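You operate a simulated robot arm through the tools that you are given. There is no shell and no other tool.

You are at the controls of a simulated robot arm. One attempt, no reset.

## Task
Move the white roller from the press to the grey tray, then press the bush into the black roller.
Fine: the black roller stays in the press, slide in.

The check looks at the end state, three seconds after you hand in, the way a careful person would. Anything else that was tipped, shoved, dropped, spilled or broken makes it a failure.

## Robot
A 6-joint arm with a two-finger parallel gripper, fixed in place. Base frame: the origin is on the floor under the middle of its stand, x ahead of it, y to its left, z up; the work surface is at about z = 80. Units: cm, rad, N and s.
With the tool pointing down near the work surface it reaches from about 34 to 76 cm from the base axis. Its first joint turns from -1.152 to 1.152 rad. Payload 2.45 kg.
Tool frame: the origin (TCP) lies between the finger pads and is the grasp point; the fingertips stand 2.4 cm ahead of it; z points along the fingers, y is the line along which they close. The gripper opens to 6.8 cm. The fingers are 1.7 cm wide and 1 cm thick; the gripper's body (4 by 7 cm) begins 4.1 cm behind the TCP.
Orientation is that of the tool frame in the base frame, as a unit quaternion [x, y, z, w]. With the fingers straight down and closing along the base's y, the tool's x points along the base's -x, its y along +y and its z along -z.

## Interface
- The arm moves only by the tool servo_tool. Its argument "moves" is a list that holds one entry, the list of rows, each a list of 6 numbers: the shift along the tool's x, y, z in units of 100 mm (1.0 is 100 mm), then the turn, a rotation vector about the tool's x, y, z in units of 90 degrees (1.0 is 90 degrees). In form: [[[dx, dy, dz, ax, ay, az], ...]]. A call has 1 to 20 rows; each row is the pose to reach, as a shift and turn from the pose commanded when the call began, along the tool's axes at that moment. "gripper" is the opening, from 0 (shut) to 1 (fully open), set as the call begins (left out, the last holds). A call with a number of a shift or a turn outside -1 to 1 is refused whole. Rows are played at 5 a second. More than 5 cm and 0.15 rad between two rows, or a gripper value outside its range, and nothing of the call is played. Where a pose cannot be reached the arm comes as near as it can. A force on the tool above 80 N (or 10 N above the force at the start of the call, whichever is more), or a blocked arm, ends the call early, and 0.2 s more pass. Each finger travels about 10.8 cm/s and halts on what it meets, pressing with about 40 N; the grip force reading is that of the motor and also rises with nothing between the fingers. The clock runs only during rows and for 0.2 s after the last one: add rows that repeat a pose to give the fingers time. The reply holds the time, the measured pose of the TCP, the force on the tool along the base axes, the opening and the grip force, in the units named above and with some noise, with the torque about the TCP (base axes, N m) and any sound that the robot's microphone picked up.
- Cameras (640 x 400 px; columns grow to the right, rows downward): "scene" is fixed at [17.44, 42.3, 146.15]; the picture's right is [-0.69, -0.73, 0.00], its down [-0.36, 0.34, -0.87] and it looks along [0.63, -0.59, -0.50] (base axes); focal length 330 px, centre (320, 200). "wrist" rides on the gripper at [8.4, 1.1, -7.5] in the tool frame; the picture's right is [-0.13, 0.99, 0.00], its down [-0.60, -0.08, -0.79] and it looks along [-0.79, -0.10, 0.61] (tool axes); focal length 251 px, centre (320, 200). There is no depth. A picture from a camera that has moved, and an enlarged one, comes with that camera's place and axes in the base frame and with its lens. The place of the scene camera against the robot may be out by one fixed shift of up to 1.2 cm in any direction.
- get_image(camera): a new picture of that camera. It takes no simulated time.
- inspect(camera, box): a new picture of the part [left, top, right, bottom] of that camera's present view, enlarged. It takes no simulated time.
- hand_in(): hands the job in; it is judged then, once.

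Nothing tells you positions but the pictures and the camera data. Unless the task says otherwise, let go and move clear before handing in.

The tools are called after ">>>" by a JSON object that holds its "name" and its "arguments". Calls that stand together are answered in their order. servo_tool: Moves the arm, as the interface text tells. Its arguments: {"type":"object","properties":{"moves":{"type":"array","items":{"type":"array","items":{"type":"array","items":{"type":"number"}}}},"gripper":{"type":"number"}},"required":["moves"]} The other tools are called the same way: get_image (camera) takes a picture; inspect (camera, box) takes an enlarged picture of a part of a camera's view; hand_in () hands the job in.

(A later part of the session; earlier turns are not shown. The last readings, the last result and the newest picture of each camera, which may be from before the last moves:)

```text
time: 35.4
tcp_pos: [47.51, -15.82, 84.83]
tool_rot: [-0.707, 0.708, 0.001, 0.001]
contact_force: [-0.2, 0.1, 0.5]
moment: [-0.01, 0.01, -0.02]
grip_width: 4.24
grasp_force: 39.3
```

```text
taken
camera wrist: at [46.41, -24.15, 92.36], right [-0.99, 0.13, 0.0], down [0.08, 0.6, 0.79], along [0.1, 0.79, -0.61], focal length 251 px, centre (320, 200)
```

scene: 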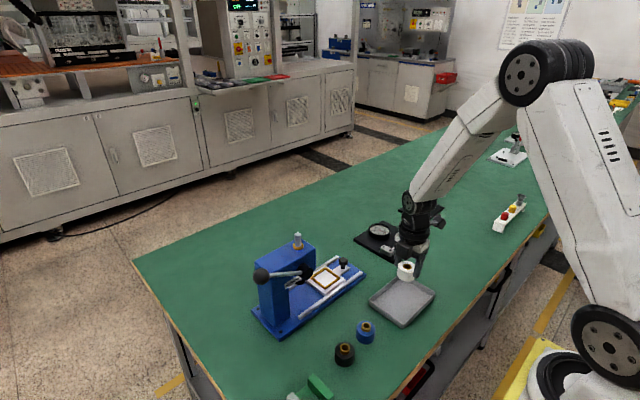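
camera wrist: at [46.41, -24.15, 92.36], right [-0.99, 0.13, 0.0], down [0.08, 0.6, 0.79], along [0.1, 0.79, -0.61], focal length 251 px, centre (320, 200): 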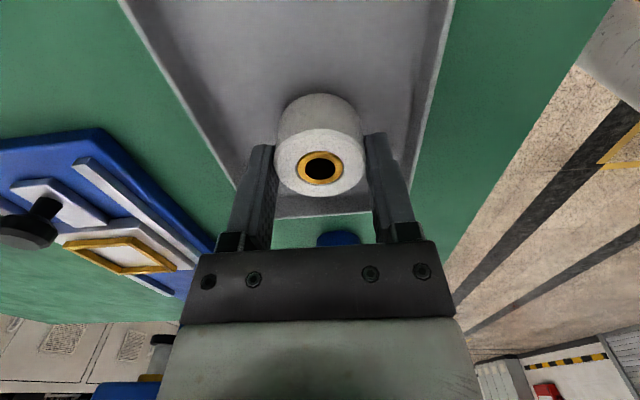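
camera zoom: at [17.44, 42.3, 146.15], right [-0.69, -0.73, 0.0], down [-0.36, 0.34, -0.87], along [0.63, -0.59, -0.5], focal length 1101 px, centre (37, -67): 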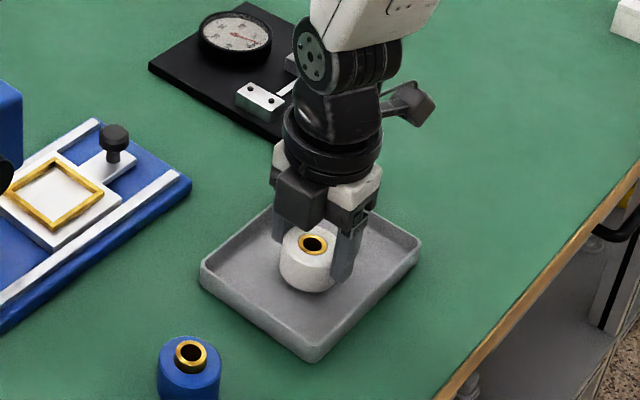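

Still free of contact. I'll feel downward in small steps.

>>> {"name": "servo_tool", "arguments": {"moves": [[[0, 0, 0.01, 0, 0, 0], [0, 0, 0.02, 0, 0, 0], [0, 0, 0.03, 0, 0, 0], [0, 0, 0.04, 0, 0, 0], [0, 0, 0.045, 0, 0, 0], [0, 0, 0.05, 0, 0, 0]]]}}

>>> {"name": "servo_tool", "arguments": {"moves": [[[0, 0, 0.005, 0, 0, 0], [0, 0, 0.01, 0, 0, 0], [0, 0, 0.015, 0, 0, 0], [0, 0, 0.02, 0, 0, 0], [0, 0, 0.02, 0, 0, 0]]]}}

```text
time: 36.8
tcp_pos: [47.5, -15.78, 84.36]
tool_rot: [-0.707, 0.707, -0.001, 0.001]
contact_force: [0.2, -0.4, -0.6]
moment: [0.0, -0.01, -0.03]
grip_width: 4.23
grasp_force: 40.3
```

```text
time: 38.0
tcp_pos: [47.43, -15.76, 84.18]
tool_rot: [0.708, -0.706, 0.0, 0.0]
contact_force: [-2.3, 6.5, 21.1]
moment: [0.27, 0.15, -0.06]
grip_width: 4.24
grasp_force: 39.8
```

Contact at about z = 84.2. I'll ease off slightly, then open a little and rise clear.

>>> {"name": "servo_tool", "arguments": {"moves": [[[0, 0, -0.006, 0, 0, 0], [0, 0, -0.008, 0, 0, 0]]]}}

>>> {"name": "servo_tool", "arguments": {"moves": [[[0, 0, 0, 0, 0, 0], [0, 0, 0, 0, 0, 0], [0, 0, 0, 0, 0, 0], [0, 0, -0.05, 0, 0, 0], [0, 0, -0.15, 0, 0, 0], [0, 0, -0.3, 0, 0, 0], [0, 0, -0.5, 0, 0, 0], [0, 0, -0.7, 0, 0, 0], [0, 0, -0.9, 0, 0, 0], [0, 0, -0.9, 0, 0, 0]]], "gripper": 0.8}}

>>> {"name": "get_image", "arguments": {"camera": "wrist"}}

>>> {"name": "inspect", "arguments": {"camera": "scene", "box": [360, 220, 450, 340]}}

```text
time: 38.6
tcp_pos: [47.41, -15.84, 84.21]
tool_rot: [-0.707, 0.707, 0.001, 0.001]
contact_force: [0.9, -0.6, 3.1]
moment: [0.0, -0.03, 0.05]
grip_width: 4.24
grasp_force: 40.0
```

```text
time: 40.8
tcp_pos: [47.56, -15.81, 93.1]
tool_rot: [0.707, -0.707, 0.0, -0.001]
contact_force: [1.4, -0.7, 0.7]
moment: [-0.01, 0.05, 0.03]
grip_width: 5.41
grasp_force: 0.1
```

```text
taken
camera wrist: at [46.44, -24.17, 100.74], right [-0.99, 0.13, 0.0], down [0.08, 0.6, 0.79], along [0.1, 0.79, -0.61], focal length 251 px, centre (320, 200)
```

wrist: 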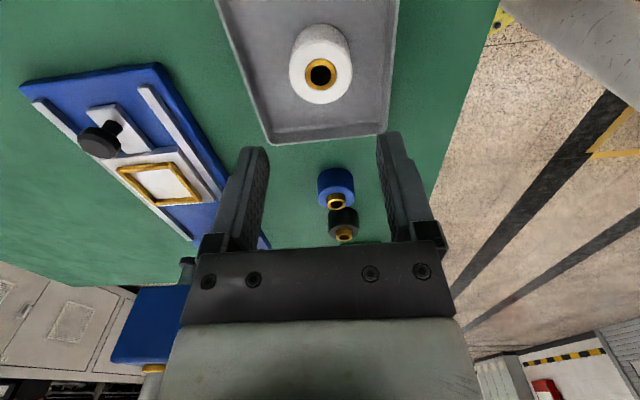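

```text
3.33 times, centred on (405, 280) of scene
camera zoom: at [17.44, 42.3, 146.15], right [-0.69, -0.73, 0.0], down [-0.36, 0.34, -0.87], along [0.63, -0.59, -0.5], focal length 1101 px, centre (37, -67)
```

zoom: 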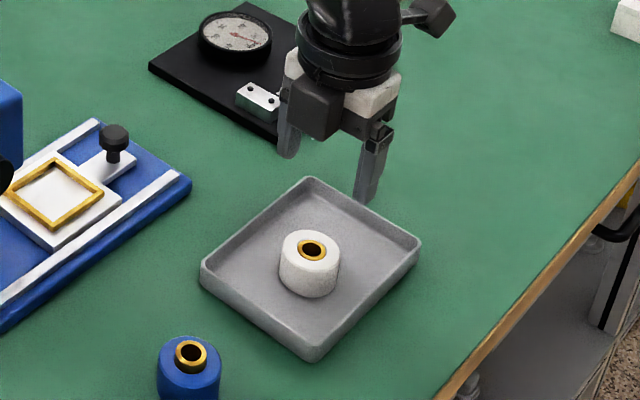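

The white roller stands in the tray. Next I'll move toward the black roller and look at it.

>>> {"name": "servo_tool", "arguments": {"moves": [[[-0.15, 0.01, -0.1, 0, 0, 0], [-0.3, 0.02, -0.2, 0, 0, 0], [-0.45, 0.03, -0.3, 0, 0, 0], [-0.6, 0.04, -0.3, 0, 0, 0], [-0.75, 0.05, -0.3, 0, 0, 0], [-0.9, 0.06, -0.3, 0, 0, 0], [-0.98, 0.07, -0.3, 0, 0, 0]]], "gripper": 1.0}}

>>> {"name": "servo_tool", "arguments": {"moves": [[[-0.15, 0, 0, 0, 0, 0], [-0.3, 0, 0, 0, 0, 0], [-0.45, 0, 0, 0, 0, 0], [-0.6, 0, 0, 0, 0, 0], [-0.7, 0, 0, 0, 0, 0], [-0.75, 0, 0, 0, 0, 0], [-0.75, 0, 0, 0, 0, 0]]]}}

>>> {"name": "get_image", "arguments": {"camera": "wrist"}}

>>> {"name": "inspect", "arguments": {"camera": "wrist", "box": [260, 0, 400, 160]}}

```text
time: 42.4
tcp_pos: [46.77, -5.93, 96.22]
tool_rot: [-0.707, 0.707, -0.001, 0.0]
contact_force: [-0.5, -0.6, 0.5]
moment: [0.02, 0.0, 0.04]
grip_width: 6.79
grasp_force: 0.0
```

```text
time: 44.0
tcp_pos: [46.81, 1.59, 96.2]
tool_rot: [-0.707, 0.707, 0.0, 0.0]
contact_force: [-0.4, 0.2, 0.6]
moment: [0.02, -0.02, 0.01]
grip_width: 6.79
grasp_force: 0.0
```

```text
taken
camera wrist: at [45.71, -6.78, 103.73], right [-0.99, 0.13, 0.0], down [0.08, 0.6, 0.79], along [0.1, 0.79, -0.61], focal length 251 px, centre (320, 200)
```

wrist: 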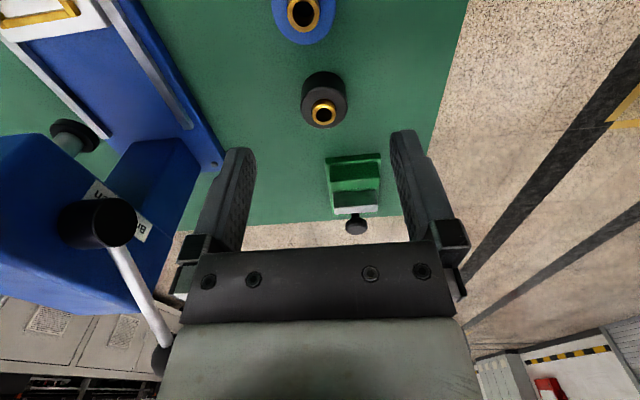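

```text
2.50 times, centred on (330, 80) of wrist
camera zoom: at [45.71, -6.78, 103.73], right [-0.99, 0.13, 0.0], down [0.08, 0.6, 0.79], along [0.1, 0.79, -0.61], focal length 629 px, centre (295, 500)
```

zoom: 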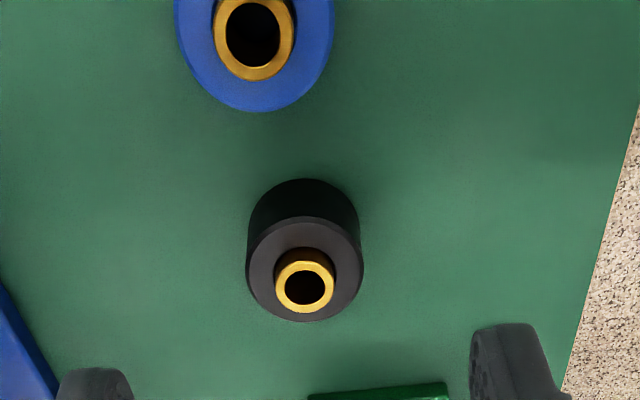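

The black roller is at about (47.0, 6.5) with its top near 82.85. I'll move over it and come down with open fingers.

>>> {"name": "servo_tool", "arguments": {"moves": [[[-0.15, -0.005, 0.05, 0, 0, 0], [-0.3, -0.01, 0.15, 0, 0, 0], [-0.42, -0.015, 0.25, 0, 0, 0], [-0.49, -0.019, 0.35, 0, 0, 0], [-0.49, -0.019, 0.45, 0, 0, 0], [-0.49, -0.019, 0.45, 0, 0, 0]]]}}

>>> {"name": "get_image", "arguments": {"camera": "wrist"}}

>>> {"name": "inspect", "arguments": {"camera": "scene", "box": [290, 260, 430, 380]}}

```text
time: 45.4
tcp_pos: [46.89, 6.44, 91.53]
tool_rot: [0.707, -0.707, 0.0, 0.0]
contact_force: [0.3, -0.6, 0.4]
moment: [-0.02, 0.01, 0.01]
grip_width: 6.79
grasp_force: 0.0
```

```text
taken
camera wrist: at [45.87, -1.86, 99.21], right [-0.99, 0.13, 0.0], down [0.08, 0.6, 0.79], along [0.1, 0.79, -0.61], focal length 251 px, centre (320, 200)
```

wrist: 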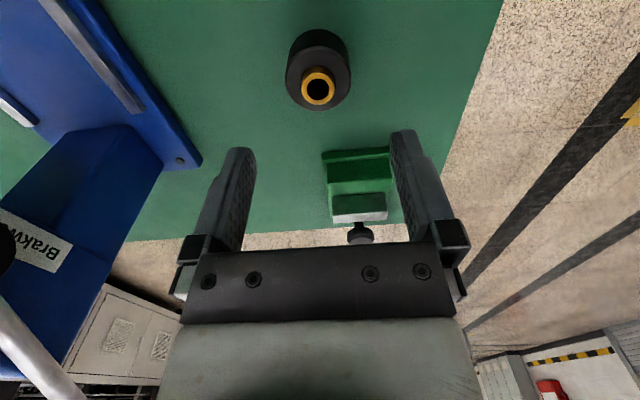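

```text
3.33 times, centred on (360, 320) of scene
camera zoom: at [17.44, 42.3, 146.15], right [-0.69, -0.73, 0.0], down [-0.36, 0.34, -0.87], along [0.63, -0.59, -0.5], focal length 1101 px, centre (187, -200)
```

zoom: 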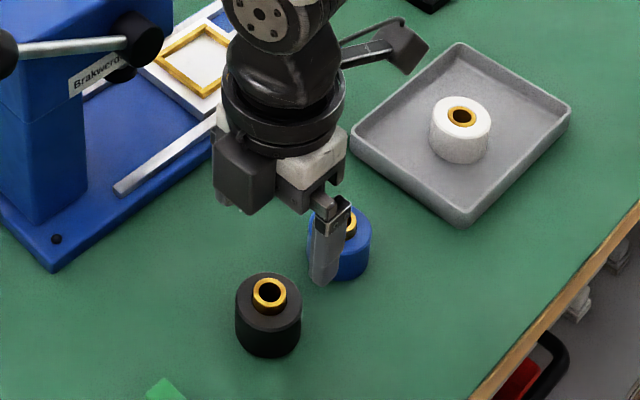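

The hand is centred on the black roller within a millimetre. Descending to grip height now.

>>> {"name": "servo_tool", "arguments": {"moves": [[[0, -0.005, 0.15, 0, 0, 0], [0, -0.005, 0.3, 0, 0, 0], [0, -0.005, 0.45, 0, 0, 0], [0, -0.005, 0.58, 0, 0, 0], [0, -0.005, 0.68, 0, 0, 0], [0, -0.005, 0.75, 0, 0, 0], [0, -0.005, 0.79, 0, 0, 0], [0, -0.005, 0.8, 0, 0, 0]]]}}

>>> {"name": "get_image", "arguments": {"camera": "wrist"}}

>>> {"name": "inspect", "arguments": {"camera": "scene", "box": [310, 290, 390, 380]}}

```text
time: 47.2
tcp_pos: [46.92, 6.43, 83.55]
tool_rot: [-0.707, 0.707, 0.0, 0.0]
contact_force: [-0.3, -0.9, -0.1]
moment: [0.01, 0.02, 0.03]
grip_width: 6.79
grasp_force: 0.1
```

```text
taken
camera wrist: at [45.93, -1.94, 91.22], right [-0.99, 0.13, 0.0], down [0.08, 0.6, 0.79], along [0.1, 0.79, -0.61], focal length 251 px, centre (320, 200)
```

wrist: 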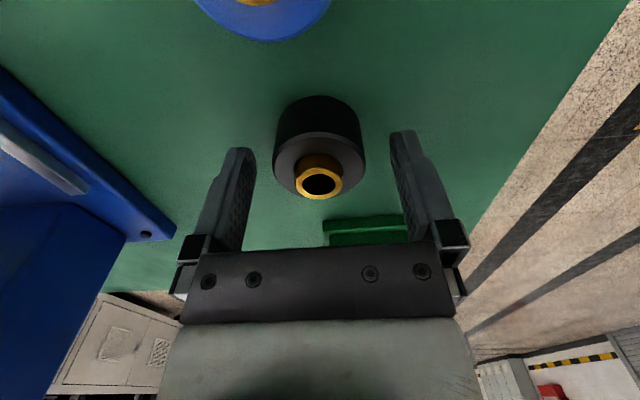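

```text
4.44 times, centred on (350, 335) of scene
camera zoom: at [17.44, 42.3, 146.15], right [-0.69, -0.73, 0.0], down [-0.36, 0.34, -0.87], along [0.63, -0.59, -0.5], focal length 1468 px, centre (187, -400)
```

zoom: 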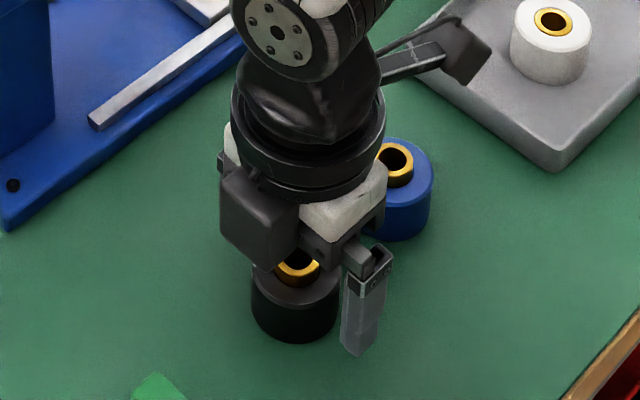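

The picture matches the grip on the white roller. Closing now.

>>> {"name": "servo_tool", "arguments": {"moves": [[[0, 0, 0, 0, 0, 0], [0, 0, 0, 0, 0, 0], [0, 0, 0, 0, 0, 0], [0, 0, 0, 0, 0, 0]]], "gripper": 0}}

>>> {"name": "servo_tool", "arguments": {"moves": [[[0, 0, -0.02, 0, 0, 0], [0, 0, -0.06, 0, 0, 0], [0, 0, -0.13, 0, 0, 0], [0, 0, -0.23, 0, 0, 0], [0, 0, -0.35, 0, 0, 0], [0, 0, -0.48, 0, 0, 0], [0, 0, -0.62, 0, 0, 0], [0, 0, -0.75, 0, 0, 0], [0, 0, -0.85, 0, 0, 0], [0, 0, -0.9, 0, 0, 0], [0, 0, -0.9, 0, 0, 0]]]}}

>>> {"name": "get_image", "arguments": {"camera": "wrist"}}

```text
time: 48.2
tcp_pos: [46.97, 6.41, 83.65]
tool_rot: [0.707, -0.707, 0.0, 0.0]
contact_force: [1.1, -0.2, -0.7]
moment: [0.0, 0.03, 0.02]
grip_width: 4.27
grasp_force: 40.2
```

```text
time: 50.6
tcp_pos: [46.94, 6.36, 92.69]
tool_rot: [0.707, -0.707, 0.0, -0.001]
contact_force: [-1.1, -0.2, -0.5]
moment: [0.04, 0.01, 0.0]
grip_width: 4.23
grasp_force: 39.7
```

```text
taken
camera wrist: at [45.92, -1.88, 100.32], right [-0.99, 0.13, 0.0], down [0.08, 0.6, 0.79], along [0.1, 0.79, -0.61], focal length 251 px, centre (320, 200)
```

wrist: 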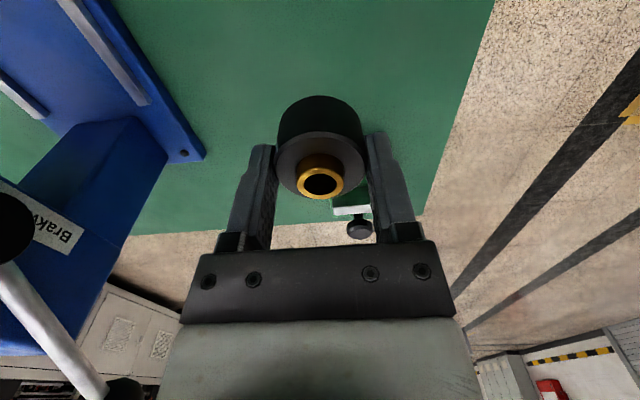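

The black roller and its bush came up together. I'll carry them gently, first toward −y and then out to the nest.

>>> {"name": "servo_tool", "arguments": {"moves": [[[0.05, 0, -0.03, 0, 0, 0], [0.15, -0.02, -0.06, 0, 0, 0], [0.27, -0.05, -0.1, 0, 0, 0], [0.39, -0.08, -0.14, 0, 0, 0], [0.51, -0.11, -0.18, 0, 0, 0], [0.63, -0.14, -0.2, 0, 0, 0], [0.75, -0.17, -0.2, 0, 0, 0], [0.85, -0.19, -0.2, 0, 0, 0], [0.9, -0.2, -0.2, 0, 0, 0], [0.9, -0.2, -0.2, 0, 0, 0]]]}}

>>> {"name": "servo_tool", "arguments": {"moves": [[[0.05, -0.05, 0, 0, 0, 0], [0.11, -0.15, 0, 0, 0, 0], [0.17, -0.27, 0, 0, 0, 0], [0.23, -0.39, 0, 0, 0, 0], [0.29, -0.51, 0, 0, 0, 0], [0.33, -0.63, 0, 0, 0, 0], [0.34, -0.73, 0, 0, 0, 0], [0.34, -0.81, 0, 0, 0, 0], [0.34, -0.85, 0, 0, 0, 0], [0.34, -0.85, 0, 0, 0, 0]]]}}

>>> {"name": "servo_tool", "arguments": {"moves": [[[0, -0.05, 0, 0, 0, 0], [0, -0.15, 0, 0, 0, 0], [0, -0.27, 0, 0, 0, 0], [0, -0.39, 0, 0, 0, 0], [0, -0.51, 0, 0, 0, 0], [0, -0.63, 0, 0, 0, 0], [0, -0.73, 0, 0, 0, 0], [0, -0.81, 0, 0, 0, 0], [0, -0.84, 0, 0, 0, 0], [0, -0.84, 0, 0, 0, 0]]]}}

>>> {"name": "get_image", "arguments": {"camera": "wrist"}}

>>> {"name": "inspect", "arguments": {"camera": "scene", "box": [260, 190, 400, 310]}}

```text
time: 52.8
tcp_pos: [48.98, -2.56, 94.66]
tool_rot: [0.707, -0.707, 0.0, 0.0]
contact_force: [-0.5, 0.3, -0.3]
moment: [-0.03, -0.02, 0.0]
grip_width: 4.27
grasp_force: 39.4
```

```text
time: 55.0
tcp_pos: [57.56, -5.86, 94.78]
tool_rot: [-0.707, 0.707, 0.0, 0.0]
contact_force: [-0.2, 0.3, -1.0]
moment: [-0.02, 0.01, 0.0]
grip_width: 4.26
grasp_force: 40.2
```

```text
time: 57.2
tcp_pos: [65.92, -5.93, 94.77]
tool_rot: [0.708, -0.707, 0.0, -0.001]
contact_force: [-0.1, -0.3, -0.6]
moment: [0.02, -0.01, 0.02]
grip_width: 4.26
grasp_force: 40.1
```

```text
taken
camera wrist: at [64.79, -14.28, 102.21], right [-0.99, 0.13, 0.0], down [0.08, 0.6, 0.79], along [0.1, 0.79, -0.61], focal length 251 px, centre (320, 200)
```

wrist: 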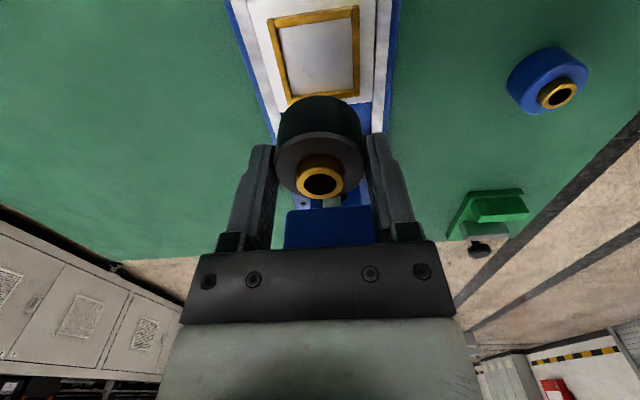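

```text
3.33 times, centred on (330, 250) of scene
camera zoom: at [17.44, 42.3, 146.15], right [-0.69, -0.73, 0.0], down [-0.36, 0.34, -0.87], along [0.63, -0.59, -0.5], focal length 1101 px, centre (287, 33)
```

zoom: 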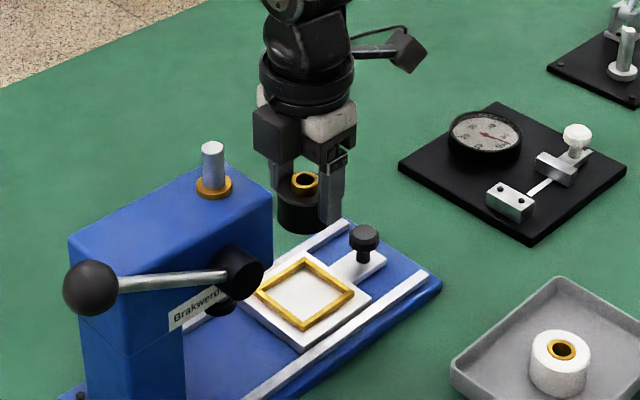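

The roller is right above the nest centre. I'll descend to just above the frame and check the alignment.

>>> {"name": "servo_tool", "arguments": {"moves": [[[0, 0, 0.06, 0, 0, 0], [0, 0, 0.17, 0, 0, 0], [0, 0, 0.29, 0, 0, 0], [0, 0, 0.41, 0, 0, 0], [0, 0, 0.52, 0, 0, 0], [0, 0, 0.6, 0, 0, 0], [0, 0, 0.65, 0, 0, 0], [0, 0, 0.67, 0, 0, 0], [0, 0, 0.67, 0, 0, 0]]]}}

>>> {"name": "inspect", "arguments": {"camera": "wrist", "box": [220, 40, 440, 220]}}

>>> {"name": "inspect", "arguments": {"camera": "scene", "box": [295, 240, 365, 300]}}

```text
time: 59.2
tcp_pos: [66.03, -6.0, 87.95]
tool_rot: [-0.707, 0.707, 0.0, -0.001]
contact_force: [-0.1, -0.2, -0.6]
moment: [0.01, 0.01, 0.0]
grip_width: 4.26
grasp_force: 40.3
```

```text
2.22 times, centred on (330, 130) of wrist
camera zoom: at [64.79, -14.3, 95.55], right [-0.99, 0.13, 0.0], down [0.08, 0.6, 0.79], along [0.1, 0.79, -0.61], focal length 559 px, centre (298, 356)
```

zoom: 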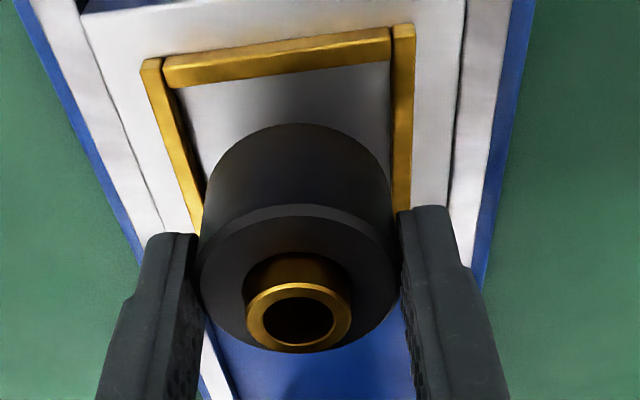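

```text
6.67 times, centred on (330, 270) of scene
camera zoom: at [17.44, 42.3, 146.15], right [-0.69, -0.73, 0.0], down [-0.36, 0.34, -0.87], along [0.63, -0.59, -0.5], focal length 2202 px, centre (253, -267)
```

zoom: 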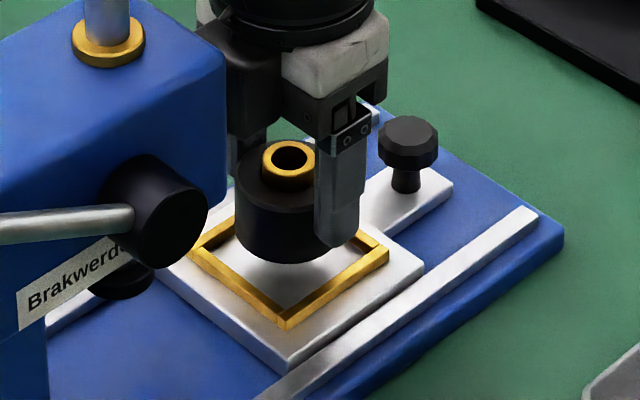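

Alignment looks right. I'll lower it into the frame in small steps and watch the force.

>>> {"name": "servo_tool", "arguments": {"moves": [[[0, 0, 0.03, 0, 0, 0], [0, 0, 0.06, 0, 0, 0], [0, 0, 0.09, 0, 0, 0], [0, 0, 0.11, 0, 0, 0], [0, 0, 0.125, 0, 0, 0], [0, 0, 0.135, 0, 0, 0], [0, 0, 0.14, 0, 0, 0]]]}}

>>> {"name": "inspect", "arguments": {"camera": "wrist", "box": [220, 40, 440, 220]}}

>>> {"name": "inspect", "arguments": {"camera": "scene", "box": [295, 240, 365, 300]}}

```text
time: 60.8
tcp_pos: [65.87, -5.91, 86.6]
tool_rot: [-0.707, 0.707, 0.0, 0.0]
contact_force: [-0.7, -0.1, -1.2]
moment: [-0.05, -0.03, -0.01]
grip_width: 4.23
grasp_force: 39.9
```

```text
2.22 times, centred on (330, 130) of wrist
camera zoom: at [64.82, -14.31, 94.14], right [-0.99, 0.13, 0.0], down [0.08, 0.6, 0.79], along [0.1, 0.79, -0.61], focal length 559 px, centre (298, 356)
```

zoom: 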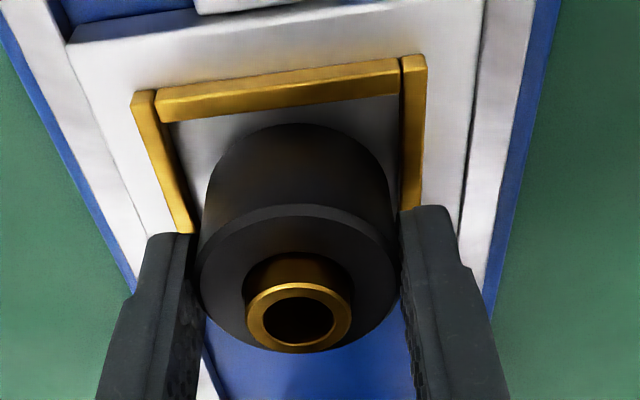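

```text
6.67 times, centred on (330, 270) of scene
camera zoom: at [17.44, 42.3, 146.15], right [-0.69, -0.73, 0.0], down [-0.36, 0.34, -0.87], along [0.63, -0.59, -0.5], focal length 2202 px, centre (253, -267)
```

zoom: 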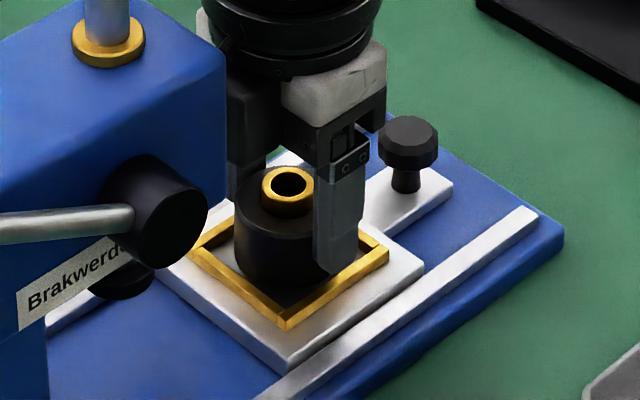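

>>> {"name": "servo_tool", "arguments": {"moves": [[[0, 0, 0.005, 0, 0, 0], [0, 0, 0.01, 0, 0, 0], [0, 0, 0.015, 0, 0, 0], [0, 0, 0.02, 0, 0, 0], [0, 0, 0.02, 0, 0, 0]]]}}

```text
time: 62.0
tcp_pos: [65.89, -6.11, 86.35]
tool_rot: [-0.707, 0.708, 0.0, 0.0]
contact_force: [-0.7, -0.5, -0.7]
moment: [0.04, 0.04, 0.0]
grip_width: 4.23
grasp_force: 40.2
```

The roller is inside the frame with no contact yet, at TCP z near 86.4. I'll continue feeling down by fractions of a millimetre.

>>> {"name": "servo_tool", "arguments": {"moves": [[[0, 0, 0.004, 0, 0, 0], [0, 0, 0.008, 0, 0, 0], [0, 0, 0.012, 0, 0, 0], [0, 0, 0.012, 0, 0, 0]]]}}

```text
time: 63.0
tcp_pos: [65.95, -5.87, 86.28]
tool_rot: [-0.707, 0.707, 0.0, 0.001]
contact_force: [-0.4, -1.0, -0.8]
moment: [0.05, 0.0, 0.0]
grip_width: 4.27
grasp_force: 39.7
```

>>> {"name": "servo_tool", "arguments": {"moves": [[[0, 0, 0.004, 0, 0, 0], [0, 0, 0.008, 0, 0, 0], [0, 0, 0.012, 0, 0, 0], [0, 0, 0.012, 0, 0, 0]]]}}

>>> {"name": "inspect", "arguments": {"camera": "scene", "box": [310, 255, 350, 290]}}

```text
time: 64.0
tcp_pos: [65.92, -5.95, 86.31]
tool_rot: [0.707, -0.707, 0.0, -0.001]
contact_force: [-2.6, 2.0, 11.1]
moment: [0.08, 0.16, 0.02]
grip_width: 4.25
grasp_force: 40.1
```

```text
11.43 times, centred on (330, 272) of scene
camera zoom: at [17.41, 42.3, 146.15], right [-0.69, -0.73, 0.0], down [-0.36, 0.34, -0.87], along [0.63, -0.59, -0.5], focal length 3776 px, centre (206, -629)
```

zoom: 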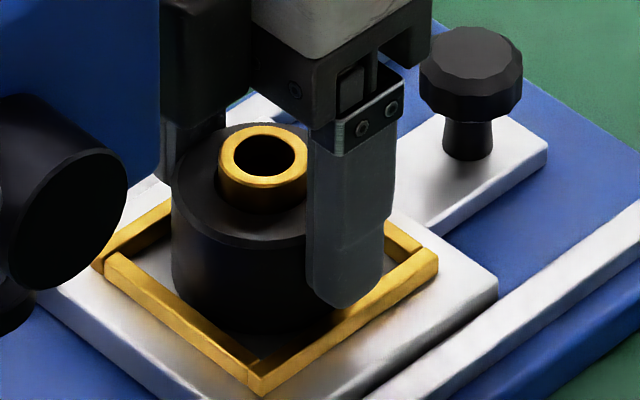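

Contact: the roller is seated on the slide. I'll ease off, open and rise clear.

>>> {"name": "servo_tool", "arguments": {"moves": [[[0, 0, -0.004, 0, 0, 0], [0, 0, -0.005, 0, 0, 0]]]}}

>>> {"name": "servo_tool", "arguments": {"moves": [[[0, 0, 0, 0, 0, 0], [0, 0, 0, 0, 0, 0], [0, 0, 0, 0, 0, 0], [0, 0, -0.03, 0, 0, 0], [0, 0, -0.1, 0, 0, 0], [0, 0, -0.22, 0, 0, 0], [0, 0, -0.4, 0, 0, 0], [0, 0, -0.6, 0, 0, 0], [0, 0, -0.8, 0, 0, 0], [0, 0, -0.95, 0, 0, 0], [0, 0, -0.95, 0, 0, 0]]], "gripper": 0.9}}

>>> {"name": "inspect", "arguments": {"camera": "wrist", "box": [240, 0, 400, 110]}}

>>> {"name": "inspect", "arguments": {"camera": "scene", "box": [260, 220, 400, 320]}}

```text
time: 64.6
tcp_pos: [65.97, -5.96, 86.24]
tool_rot: [0.707, -0.707, 0.001, -0.001]
contact_force: [-2.8, 3.7, 11.4]
moment: [0.13, 0.11, -0.04]
grip_width: 4.28
grasp_force: 39.7
```

```text
time: 67.0
tcp_pos: [65.97, -5.96, 95.77]
tool_rot: [0.708, -0.707, 0.0, 0.0]
contact_force: [0.2, 0.2, -0.2]
moment: [0.0, -0.03, -0.02]
grip_width: 6.12
grasp_force: 0.1
```

```text
3.64 times, centred on (320, 55) of wrist
camera zoom: at [64.84, -14.33, 103.33], right [-0.99, 0.13, 0.0], down [0.08, 0.6, 0.79], along [0.1, 0.79, -0.61], focal length 914 px, centre (320, 727)
```

zoom: 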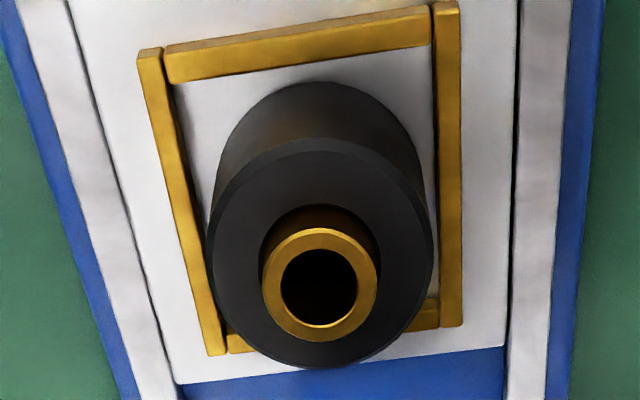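

```text
4.00 times, centred on (330, 270) of scene
camera zoom: at [17.44, 42.3, 146.15], right [-0.69, -0.73, 0.0], down [-0.36, 0.34, -0.87], along [0.63, -0.59, -0.5], focal length 1322 px, centre (280, -80)
```

zoom: 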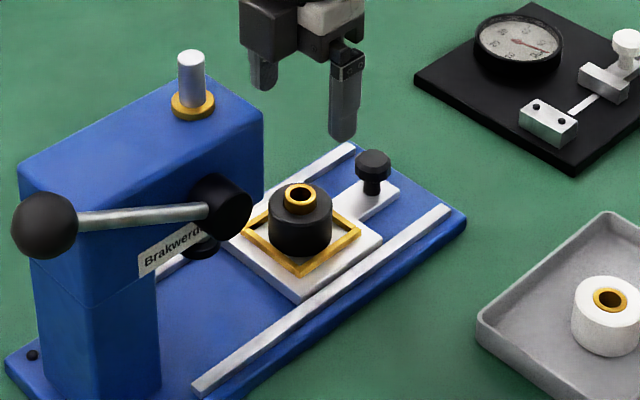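

The black roller with its bush is well seated and centred. Next I'll go back to the knob with the tilted hand to push the slide in.

>>> {"name": "servo_tool", "arguments": {"moves": [[[0.1, 0, -0.05, 0, 0, 0], [0.25, 0, -0.1, 0, 0, 0], [0.4, 0, -0.15, 0, 0, 0], [0.5, 0, -0.17, 0, 0, 0], [0.55, 0, -0.17, 0, 0, 0], [0.55, 0, -0.17, 0, 0, 0]]], "gripper": 0.65}}

>>> {"name": "servo_tool", "arguments": {"moves": [[[0.07, 0, 0.08, 0, -0.03, 0], [0.14, 0, 0.16, 0, -0.07, 0], [0.21, 0, 0.25, 0, -0.1, 0], [0.28, 0, 0.34, 0, -0.14, 0], [0.35, 0, 0.43, 0, -0.17, 0], [0.4, 0, 0.51, 0, -0.2, 0], [0.4, 0, 0.51, 0, -0.2, 0]]]}}

>>> {"name": "get_image", "arguments": {"camera": "wrist"}}

>>> {"name": "get_image", "arguments": {"camera": "scene"}}

```text
time: 68.4
tcp_pos: [65.71, -11.55, 97.49]
tool_rot: [-0.707, 0.707, 0.0, 0.0]
contact_force: [0.7, 0.2, 0.3]
moment: [-0.02, -0.01, 0.0]
grip_width: 4.43
grasp_force: 0.1
```

```text
time: 70.0
tcp_pos: [65.86, -15.48, 92.33]
tool_rot: [0.698, -0.698, -0.111, -0.11]
contact_force: [-0.1, 0.5, -0.6]
moment: [0.01, 0.01, -0.03]
grip_width: 4.42
grasp_force: 0.1
```

```text
taken
camera wrist: at [64.82, -25.79, 96.96], right [-0.99, 0.12, 0.04], down [0.08, 0.33, 0.94], along [0.1, 0.94, -0.34], focal length 251 px, centre (320, 200)
```

wrist: 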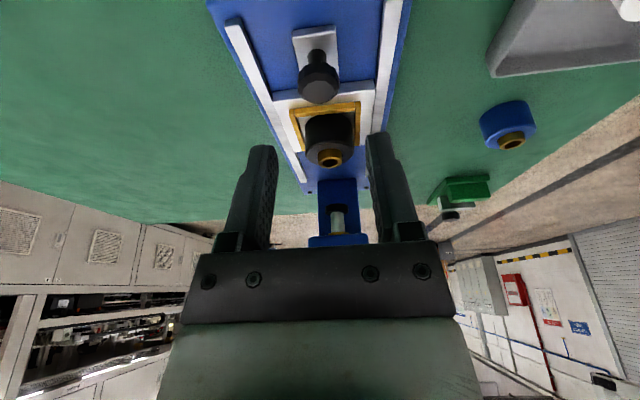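

```text
taken
```

scene: 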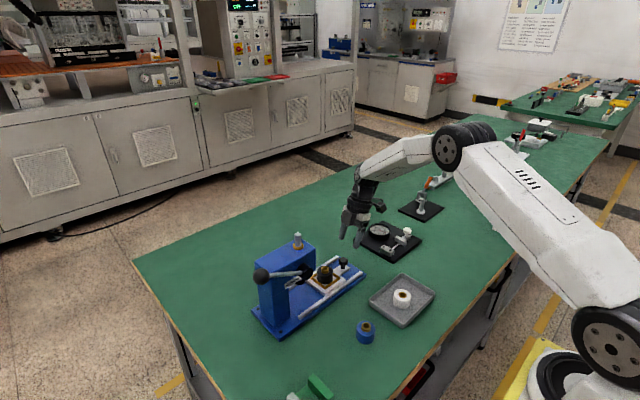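

I'm back at the hover pose. I'll descend along the tool axis and take hold of the knob.

>>> {"name": "servo_tool", "arguments": {"moves": [[[0, -0.008, 0.15, 0, 0, 0], [0, -0.008, 0.3, 0, 0, 0], [0, -0.008, 0.45, 0, 0, 0], [0, -0.008, 0.58, 0, 0, 0], [0, -0.008, 0.68, 0, 0, 0], [0, -0.008, 0.75, 0, 0, 0], [0, -0.008, 0.795, 0, 0, 0], [0, -0.008, 0.795, 0, 0, 0]]]}}

>>> {"name": "servo_tool", "arguments": {"moves": [[[0, 0, 0, 0, 0, 0], [0, 0, 0, 0, 0, 0], [0, 0, 0, 0, 0, 0]]], "gripper": 0}}

>>> {"name": "inspect", "arguments": {"camera": "scene", "box": [260, 200, 400, 320]}}

```text
time: 71.8
tcp_pos: [65.97, -13.07, 84.69]
tool_rot: [0.699, -0.698, -0.111, -0.111]
contact_force: [-0.2, 0.0, 1.2]
moment: [0.02, 0.04, 0.04]
grip_width: 4.43
grasp_force: 0.1
```

```text
time: 72.6
tcp_pos: [65.99, -13.04, 84.63]
tool_rot: [-0.698, 0.699, 0.111, 0.111]
contact_force: [2.5, -0.4, -3.8]
moment: [0.03, -0.11, 0.01]
grip_width: 2.77
grasp_force: 41.6
```

```text
3.33 times, centred on (330, 260) of scene
camera zoom: at [17.45, 42.3, 146.15], right [-0.69, -0.73, 0.0], down [-0.36, 0.34, -0.87], along [0.63, -0.59, -0.5], focal length 1101 px, centre (287, 0)
```

zoom: 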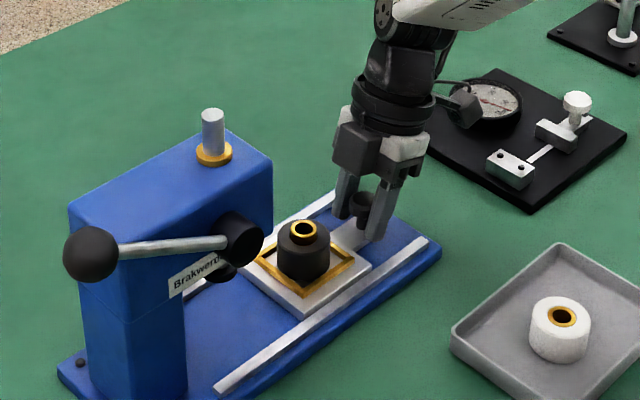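

The knob is gripped. I'll push the slide in by 5.5 cm slowly, then check the clearance under the ram.

>>> {"name": "servo_tool", "arguments": {"moves": [[[-0.019, 0, 0.0062, 0, 0, 0], [-0.0476, 0, 0.0155, 0, 0, 0], [-0.0856, 0, 0.0278, 0, 0, 0], [-0.1236, 0, 0.0402, 0, 0, 0], [-0.1617, 0, 0.0525, 0, 0, 0], [-0.1997, 0, 0.0649, 0, 0, 0], [-0.2378, 0, 0.0773, 0, 0, 0], [-0.2758, 0, 0.0896, 0, 0, 0], [-0.3138, 0, 0.102, 0, 0, 0], [-0.3519, 0, 0.1143, 0, 0, 0], [-0.39, 0, 0.1267, 0, 0, 0], [-0.428, 0, 0.139, 0, 0, 0], [-0.466, 0, 0.1514, 0, 0, 0], [-0.4945, 0, 0.1607, 0, 0, 0], [-0.523, 0, 0.17, 0, 0, 0], [-0.523, 0, 0.17, 0, 0, 0]]]}}

>>> {"name": "inspect", "arguments": {"camera": "scene", "box": [260, 220, 380, 320]}}

>>> {"name": "get_image", "arguments": {"camera": "wrist"}}

```text
time: 76.0
tcp_pos: [65.95, -7.56, 84.78]
tool_rot: [0.698, -0.698, -0.111, -0.11]
contact_force: [7.7, 0.3, -21.4]
moment: [0.48, -0.26, -0.01]
grip_width: 2.8
grasp_force: 42.5
```

```text
4.00 times, centred on (320, 270) of scene
camera zoom: at [17.5, 42.29, 146.14], right [-0.69, -0.73, 0.0], down [-0.36, 0.34, -0.86], along [0.63, -0.59, -0.5], focal length 1322 px, centre (320, -80)
```

zoom: 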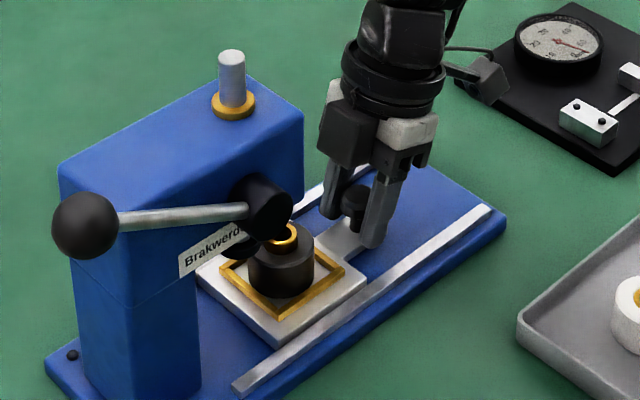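

```text
taken
camera wrist: at [64.9, -17.82, 89.29], right [-0.99, 0.12, 0.04], down [0.08, 0.33, 0.94], along [0.1, 0.94, -0.34], focal length 251 px, centre (320, 200)
```

wrist: 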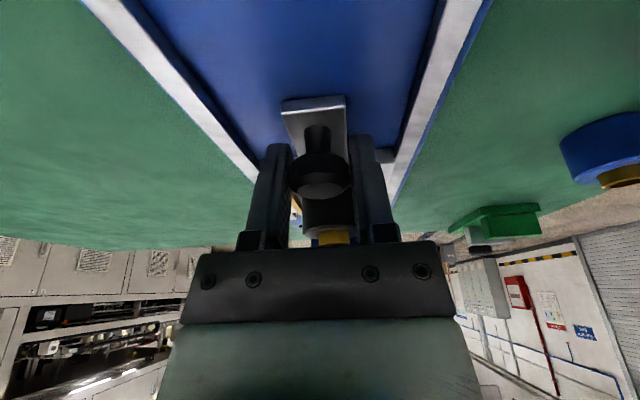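

Clearance under the ram is about 1 cm by my estimate. I'll relieve the vertical load and push a further 3.3 cm.

>>> {"name": "servo_tool", "arguments": {"moves": [[[0.003, 0, 0.0095, 0, 0, 0], [-0.016, 0, 0.0157, 0, 0, 0], [-0.0446, 0, 0.025, 0, 0, 0], [-0.0826, 0, 0.0373, 0, 0, 0], [-0.1206, 0, 0.0497, 0, 0, 0], [-0.1587, 0, 0.062, 0, 0, 0], [-0.1967, 0, 0.0744, 0, 0, 0], [-0.2348, 0, 0.0868, 0, 0, 0], [-0.2633, 0, 0.096, 0, 0, 0], [-0.2918, 0, 0.1053, 0, 0, 0], [-0.3108, 0, 0.1115, 0, 0, 0], [-0.3108, 0, 0.1115, 0, 0, 0]]]}}

>>> {"name": "inspect", "arguments": {"camera": "scene", "box": [260, 220, 380, 320]}}

```text
time: 78.6
tcp_pos: [66.01, -4.12, 84.66]
tool_rot: [0.698, -0.698, -0.111, -0.11]
contact_force: [-5.8, 1.1, 10.3]
moment: [-0.3, 0.22, 0.03]
grip_width: 2.76
grasp_force: 42.6
```

```text
4.00 times, centred on (320, 270) of scene
camera zoom: at [17.4, 42.3, 146.15], right [-0.69, -0.73, 0.0], down [-0.36, 0.34, -0.87], along [0.63, -0.59, -0.5], focal length 1322 px, centre (320, -80)
```

zoom: 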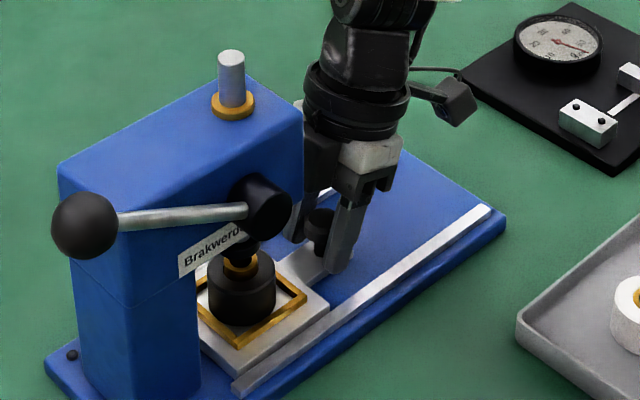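

Near the end. I'll push in small steps until I feel the end stop or reach the original position.

>>> {"name": "servo_tool", "arguments": {"moves": [[[-0.0048, 0, 0.0015, 0, 0, 0], [-0.0095, 0, 0.0031, 0, 0, 0], [-0.0143, 0, 0.0046, 0, 0, 0], [-0.0143, 0, 0.0046, 0, 0, 0]]]}}

>>> {"name": "servo_tool", "arguments": {"moves": [[[-0.0048, 0, 0.0015, 0, 0, 0], [-0.0095, 0, 0.0031, 0, 0, 0], [-0.0143, 0, 0.0046, 0, 0, 0], [-0.0143, 0, 0.0046, 0, 0, 0]]]}}

```text
time: 79.6
tcp_pos: [66.0, -4.18, 84.65]
tool_rot: [0.698, -0.698, -0.11, -0.111]
contact_force: [-2.0, 1.1, 14.2]
moment: [0.59, -0.01, 0.13]
grip_width: 2.78
grasp_force: 42.9
```

```text
time: 80.6
tcp_pos: [66.0, -4.09, 84.64]
tool_rot: [-0.698, 0.698, 0.111, 0.111]
contact_force: [-5.1, -1.9, 15.5]
moment: [0.27, 0.31, -0.05]
grip_width: 2.76
grasp_force: 42.2
```

Forces remain small. I'll compare the slide's position with the original picture.

>>> {"name": "inspect", "arguments": {"camera": "scene", "box": [275, 255, 345, 315]}}

>>> {"name": "get_image", "arguments": {"camera": "wrist"}}

```text
6.67 times, centred on (310, 285) of scene
camera zoom: at [17.39, 42.29, 146.16], right [-0.69, -0.73, 0.0], down [-0.36, 0.34, -0.87], along [0.63, -0.59, -0.5], focal length 2202 px, centre (387, -367)
```

zoom: 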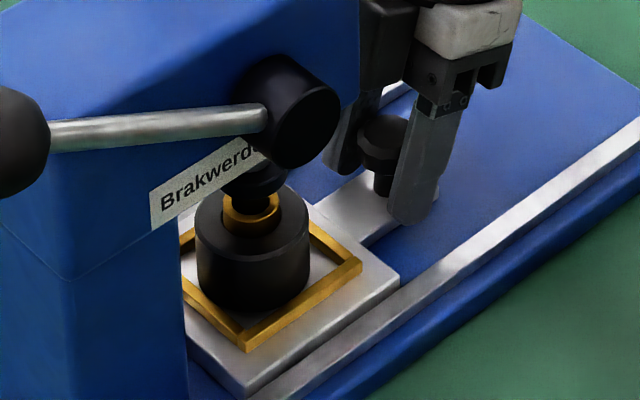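

```text
taken
camera wrist: at [64.9, -14.27, 89.29], right [-0.99, 0.12, 0.04], down [0.08, 0.33, 0.94], along [0.1, 0.94, -0.34], focal length 251 px, centre (320, 200)
```

wrist: 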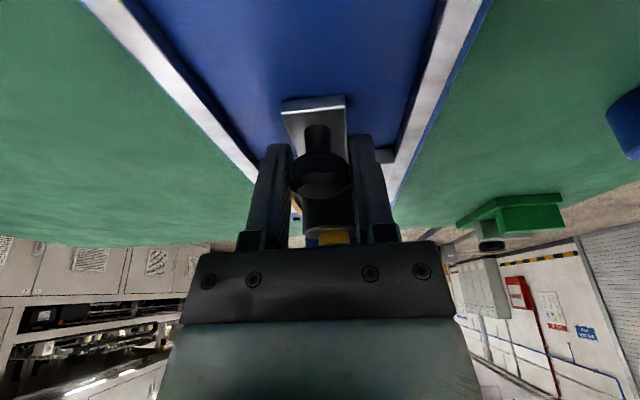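

The slide matches its original position to within a pixel. I'll nudge a little further to make sure that it's against its stop.

>>> {"name": "servo_tool", "arguments": {"moves": [[[-0.0048, 0, 0.0015, 0, 0, 0], [-0.0095, 0, 0.0031, 0, 0, 0], [-0.0143, 0, 0.0046, 0, 0, 0], [-0.0143, 0, 0.0046, 0, 0, 0]]]}}

```text
time: 81.6
tcp_pos: [66.06, -4.03, 84.68]
tool_rot: [-0.698, 0.699, 0.109, 0.111]
contact_force: [-12.8, -22.0, 25.3]
moment: [-0.34, 0.42, 0.0]
grip_width: 2.76
grasp_force: 41.8
```

The end stop is reached. I'll relax the load, release the knob and back away along the tool axis.

>>> {"name": "servo_tool", "arguments": {"moves": [[[0.004, 0.003, -0.007, 0, 0, 0], [0.0083, 0.006, -0.0132, 0, 0, 0], [0.0083, 0.006, -0.0132, 0, 0, 0]]]}}

>>> {"name": "servo_tool", "arguments": {"moves": [[[0, 0, 0, 0, 0, 0], [0, 0, 0, 0, 0, 0], [0, 0, 0, 0, 0, 0], [0, 0, -0.1, 0, 0, 0], [0, 0, -0.25, 0, 0, 0], [0, 0, -0.45, 0, 0, 0], [0, 0, -0.65, 0, 0, 0], [0, 0, -0.85, 0, 0, 0], [0, 0, -1.0, 0, 0, 0], [0, 0, -1.0, 0, 0, 0]]], "gripper": 0.65}}

>>> {"name": "get_image", "arguments": {"camera": "wrist"}}

>>> {"name": "inspect", "arguments": {"camera": "wrist", "box": [260, 60, 380, 240]}}

>>> {"name": "inspect", "arguments": {"camera": "scene", "box": [240, 220, 380, 330]}}

```text
time: 82.4
tcp_pos: [66.0, -4.01, 84.63]
tool_rot: [0.699, -0.698, -0.11, -0.11]
contact_force: [1.0, -20.2, 6.0]
moment: [-0.95, -0.21, 0.1]
grip_width: 2.75
grasp_force: 42.0
```

```text
time: 84.6
tcp_pos: [65.79, -6.96, 94.42]
tool_rot: [-0.698, 0.699, 0.11, 0.11]
contact_force: [0.5, -0.7, -0.5]
moment: [-0.02, -0.02, -0.05]
grip_width: 4.46
grasp_force: 0.0
```

```text
taken
camera wrist: at [64.83, -17.24, 98.91], right [-0.99, 0.12, 0.04], down [0.08, 0.33, 0.94], along [0.1, 0.94, -0.34], focal length 251 px, centre (320, 200)
```

wrist: 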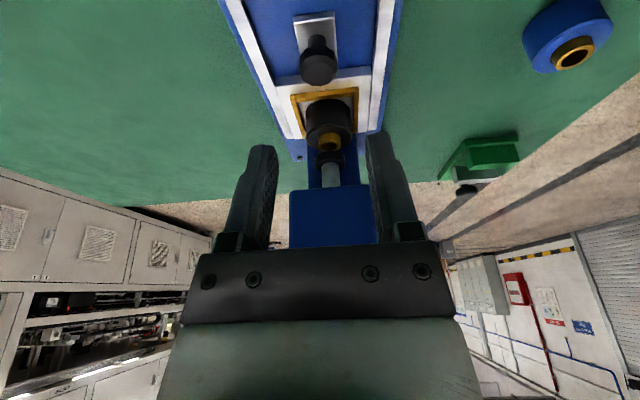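

```text
2.22 times, centred on (320, 150) of wrist
camera zoom: at [64.83, -17.24, 98.91], right [-0.99, 0.12, 0.04], down [0.08, 0.33, 0.94], along [0.1, 0.94, -0.34], focal length 559 px, centre (320, 311)
```

zoom: 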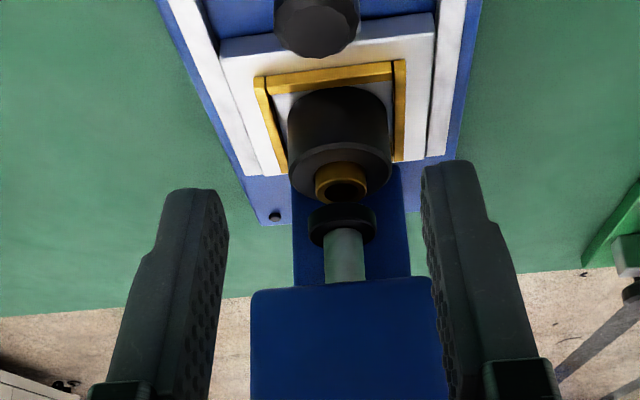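

```text
3.64 times, centred on (310, 275) of scene
camera zoom: at [17.44, 42.3, 146.15], right [-0.69, -0.73, 0.0], down [-0.36, 0.34, -0.87], along [0.63, -0.59, -0.5], focal length 1201 px, centre (356, -73)
```

zoom: 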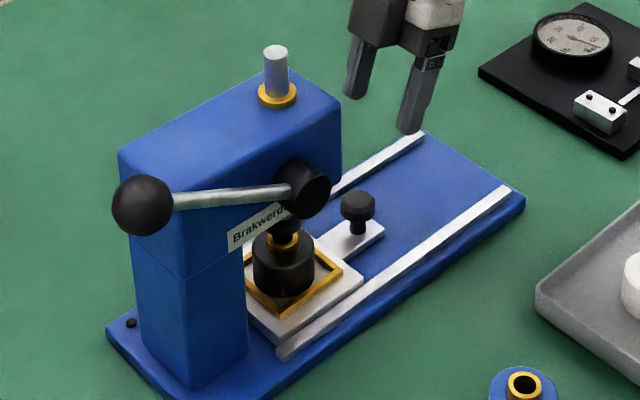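

The slide is home and the bush sits just under the ram. By two wrist views the lever ball is near (61.5, 16.6, 101.1) and its hub near (61, 5.3, 94.5). I'll rise clear and turn the hand so that the camera ends up on the +y side before approaching the ball.

>>> {"name": "servo_tool", "arguments": {"moves": [[[-0.03, 0.06, -0.16, 0, 0.03, 0], [-0.06, 0.13, -0.32, 0, 0.065, 0], [-0.1, 0.2, -0.48, 0, 0.1, 0], [-0.13, 0.26, -0.64, 0, 0.135, 0], [-0.165, 0.33, -0.8, 0, 0.17, 0], [-0.195, 0.39, -0.956, 0, 0.2, 0], [-0.195, 0.39, -0.956, 0, 0.2, 0]]], "gripper": 0.9}}

>>> {"name": "servo_tool", "arguments": {"moves": [[[0, 0.1, -0.2, 0, 0, 0], [0, 0.2, -0.4, 0, 0, 0], [0, 0.3, -0.6, 0, 0, 0], [0, 0.4, -0.7, 0, 0, 0], [0, 0.4, -0.7, 0, 0, 0]]]}}

>>> {"name": "servo_tool", "arguments": {"moves": [[[0, 0, 0, 0, 0, 0.09], [0, 0, 0, 0, 0, 0.18], [0, 0, 0, 0, 0, 0.27], [0, 0, 0, 0, 0, 0.36], [0, 0, 0, 0, 0, 0.45], [0, 0, 0, 0, 0, 0.54], [0, 0, 0, 0, 0, 0.63], [0, 0, 0, 0, 0, 0.72], [0, 0, 0, 0, 0, 0.81], [0, 0, 0, 0, 0, 0.9], [0, 0, 0, 0, 0, 0.96], [0, 0, 0, 0, 0, 1.0], [0, 0, 0, 0, 0, 1.0]]]}}

>>> {"name": "inspect", "arguments": {"camera": "wrist", "box": [200, 0, 560, 225]}}

>>> {"name": "get_image", "arguments": {"camera": "scene"}}

```text
time: 86.2
tcp_pos: [62.09, -8.17, 103.77]
tool_rot: [-0.707, 0.707, 0.0, -0.001]
contact_force: [-0.3, -0.9, 0.6]
moment: [-0.02, -0.02, -0.02]
grip_width: 6.1
grasp_force: 0.1
```

```text
time: 87.4
tcp_pos: [58.06, -8.06, 111.01]
tool_rot: [-0.707, 0.707, 0.0, -0.001]
contact_force: [0.3, 0.5, 0.2]
moment: [-0.03, 0.03, -0.02]
grip_width: 6.13
grasp_force: 0.1
```

```text
time: 90.2
tcp_pos: [58.11, -8.03, 111.03]
tool_rot: [0.0, 1.0, 0.0, 0.0]
contact_force: [0.0, 0.2, -0.2]
moment: [-0.04, 0.0, 0.0]
grip_width: 6.1
grasp_force: 0.1
```

```text
1.78 times, centred on (380, 112) of wrist
camera zoom: at [49.68, -6.89, 118.59], right [0.13, 0.99, 0.0], down [0.6, -0.08, 0.79], along [0.79, -0.1, -0.61], focal length 447 px, centre (213, 356)
```

zoom: 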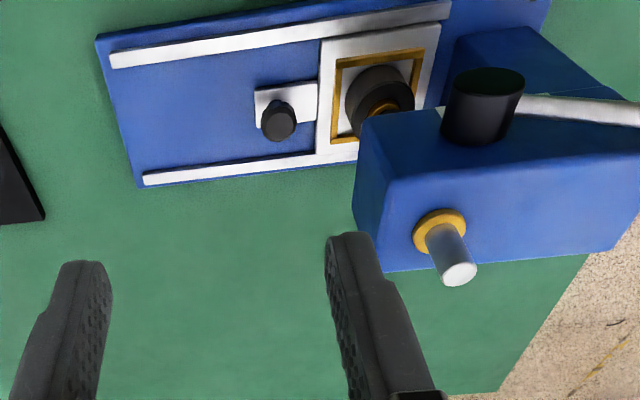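

```text
taken
```

scene: 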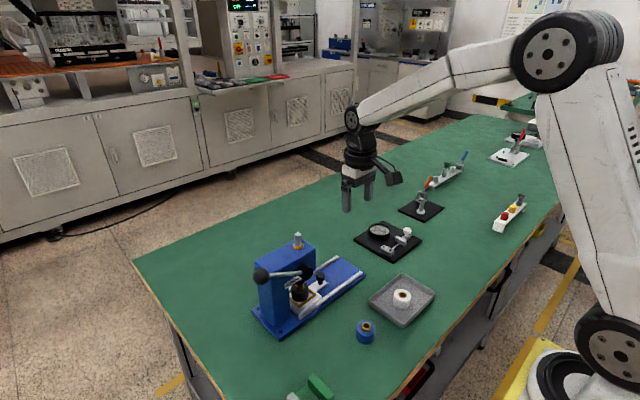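

The hand is back at the default yaw. I'll move at a safe height toward the lever side.

>>> {"name": "servo_tool", "arguments": {"moves": [[[0.1, 0.15, 0, 0, 0, 0], [0.2, 0.3, 0, 0, 0, 0], [0.3, 0.45, 0, 0, 0, 0], [0.4, 0.6, 0, 0, 0, 0], [0.5, 0.75, 0, 0, 0, 0], [0.6, 0.9, 0, 0, 0, 0], [0.6, 0.9, 0, 0, 0, 0]]]}}

>>> {"name": "servo_tool", "arguments": {"moves": [[[0.05, 0.15, 0, 0, 0, 0], [0.1, 0.3, 0, 0, 0, 0], [0.15, 0.45, 0, 0, 0, 0], [0.2, 0.6, 0, 0, 0, 0], [0.25, 0.75, 0, 0, 0, 0], [0.3, 0.9, 0, 0, 0, 0], [0.3, 0.9, 0, 0, 0, 0]]]}}

>>> {"name": "get_image", "arguments": {"camera": "wrist"}}

>>> {"name": "inspect", "arguments": {"camera": "wrist", "box": [180, 20, 480, 200]}}

```text
time: 91.8
tcp_pos: [51.96, 0.96, 111.08]
tool_rot: [0.0, 1.0, -0.001, 0.001]
contact_force: [-0.1, -1.1, -0.7]
moment: [0.02, -0.01, 0.0]
grip_width: 6.14
grasp_force: 0.1
```

```text
time: 93.4
tcp_pos: [48.92, 9.83, 110.88]
tool_rot: [0.0, 1.0, 0.0, -0.001]
contact_force: [-0.1, 0.3, -0.8]
moment: [0.02, 0.0, 0.0]
grip_width: 6.11
grasp_force: 0.0
```

```text
taken
camera wrist: at [40.57, 11.01, 118.49], right [0.13, 0.99, 0.0], down [0.6, -0.08, 0.79], along [0.79, -0.1, -0.61], focal length 251 px, centre (320, 200)
```

wrist: 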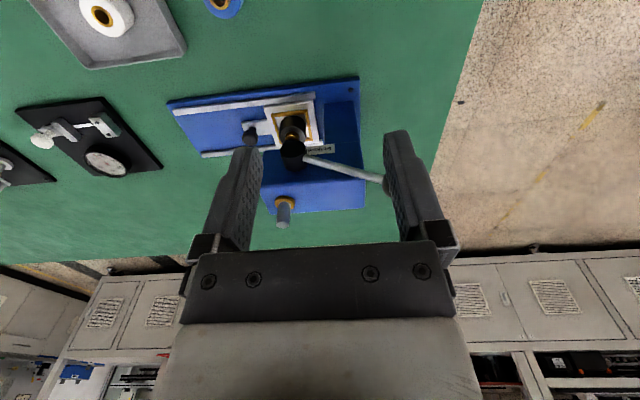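

```text
2.13 times, centred on (330, 110) of wrist
camera zoom: at [40.57, 11.01, 118.49], right [0.13, 0.99, 0.0], down [0.6, -0.08, 0.79], along [0.79, -0.1, -0.61], focal length 536 px, centre (299, 392)
```

zoom: 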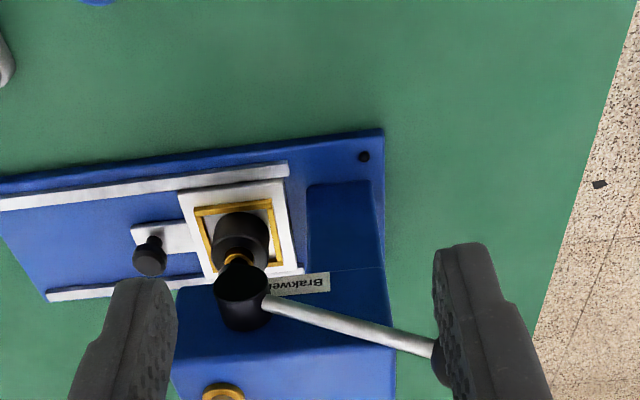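

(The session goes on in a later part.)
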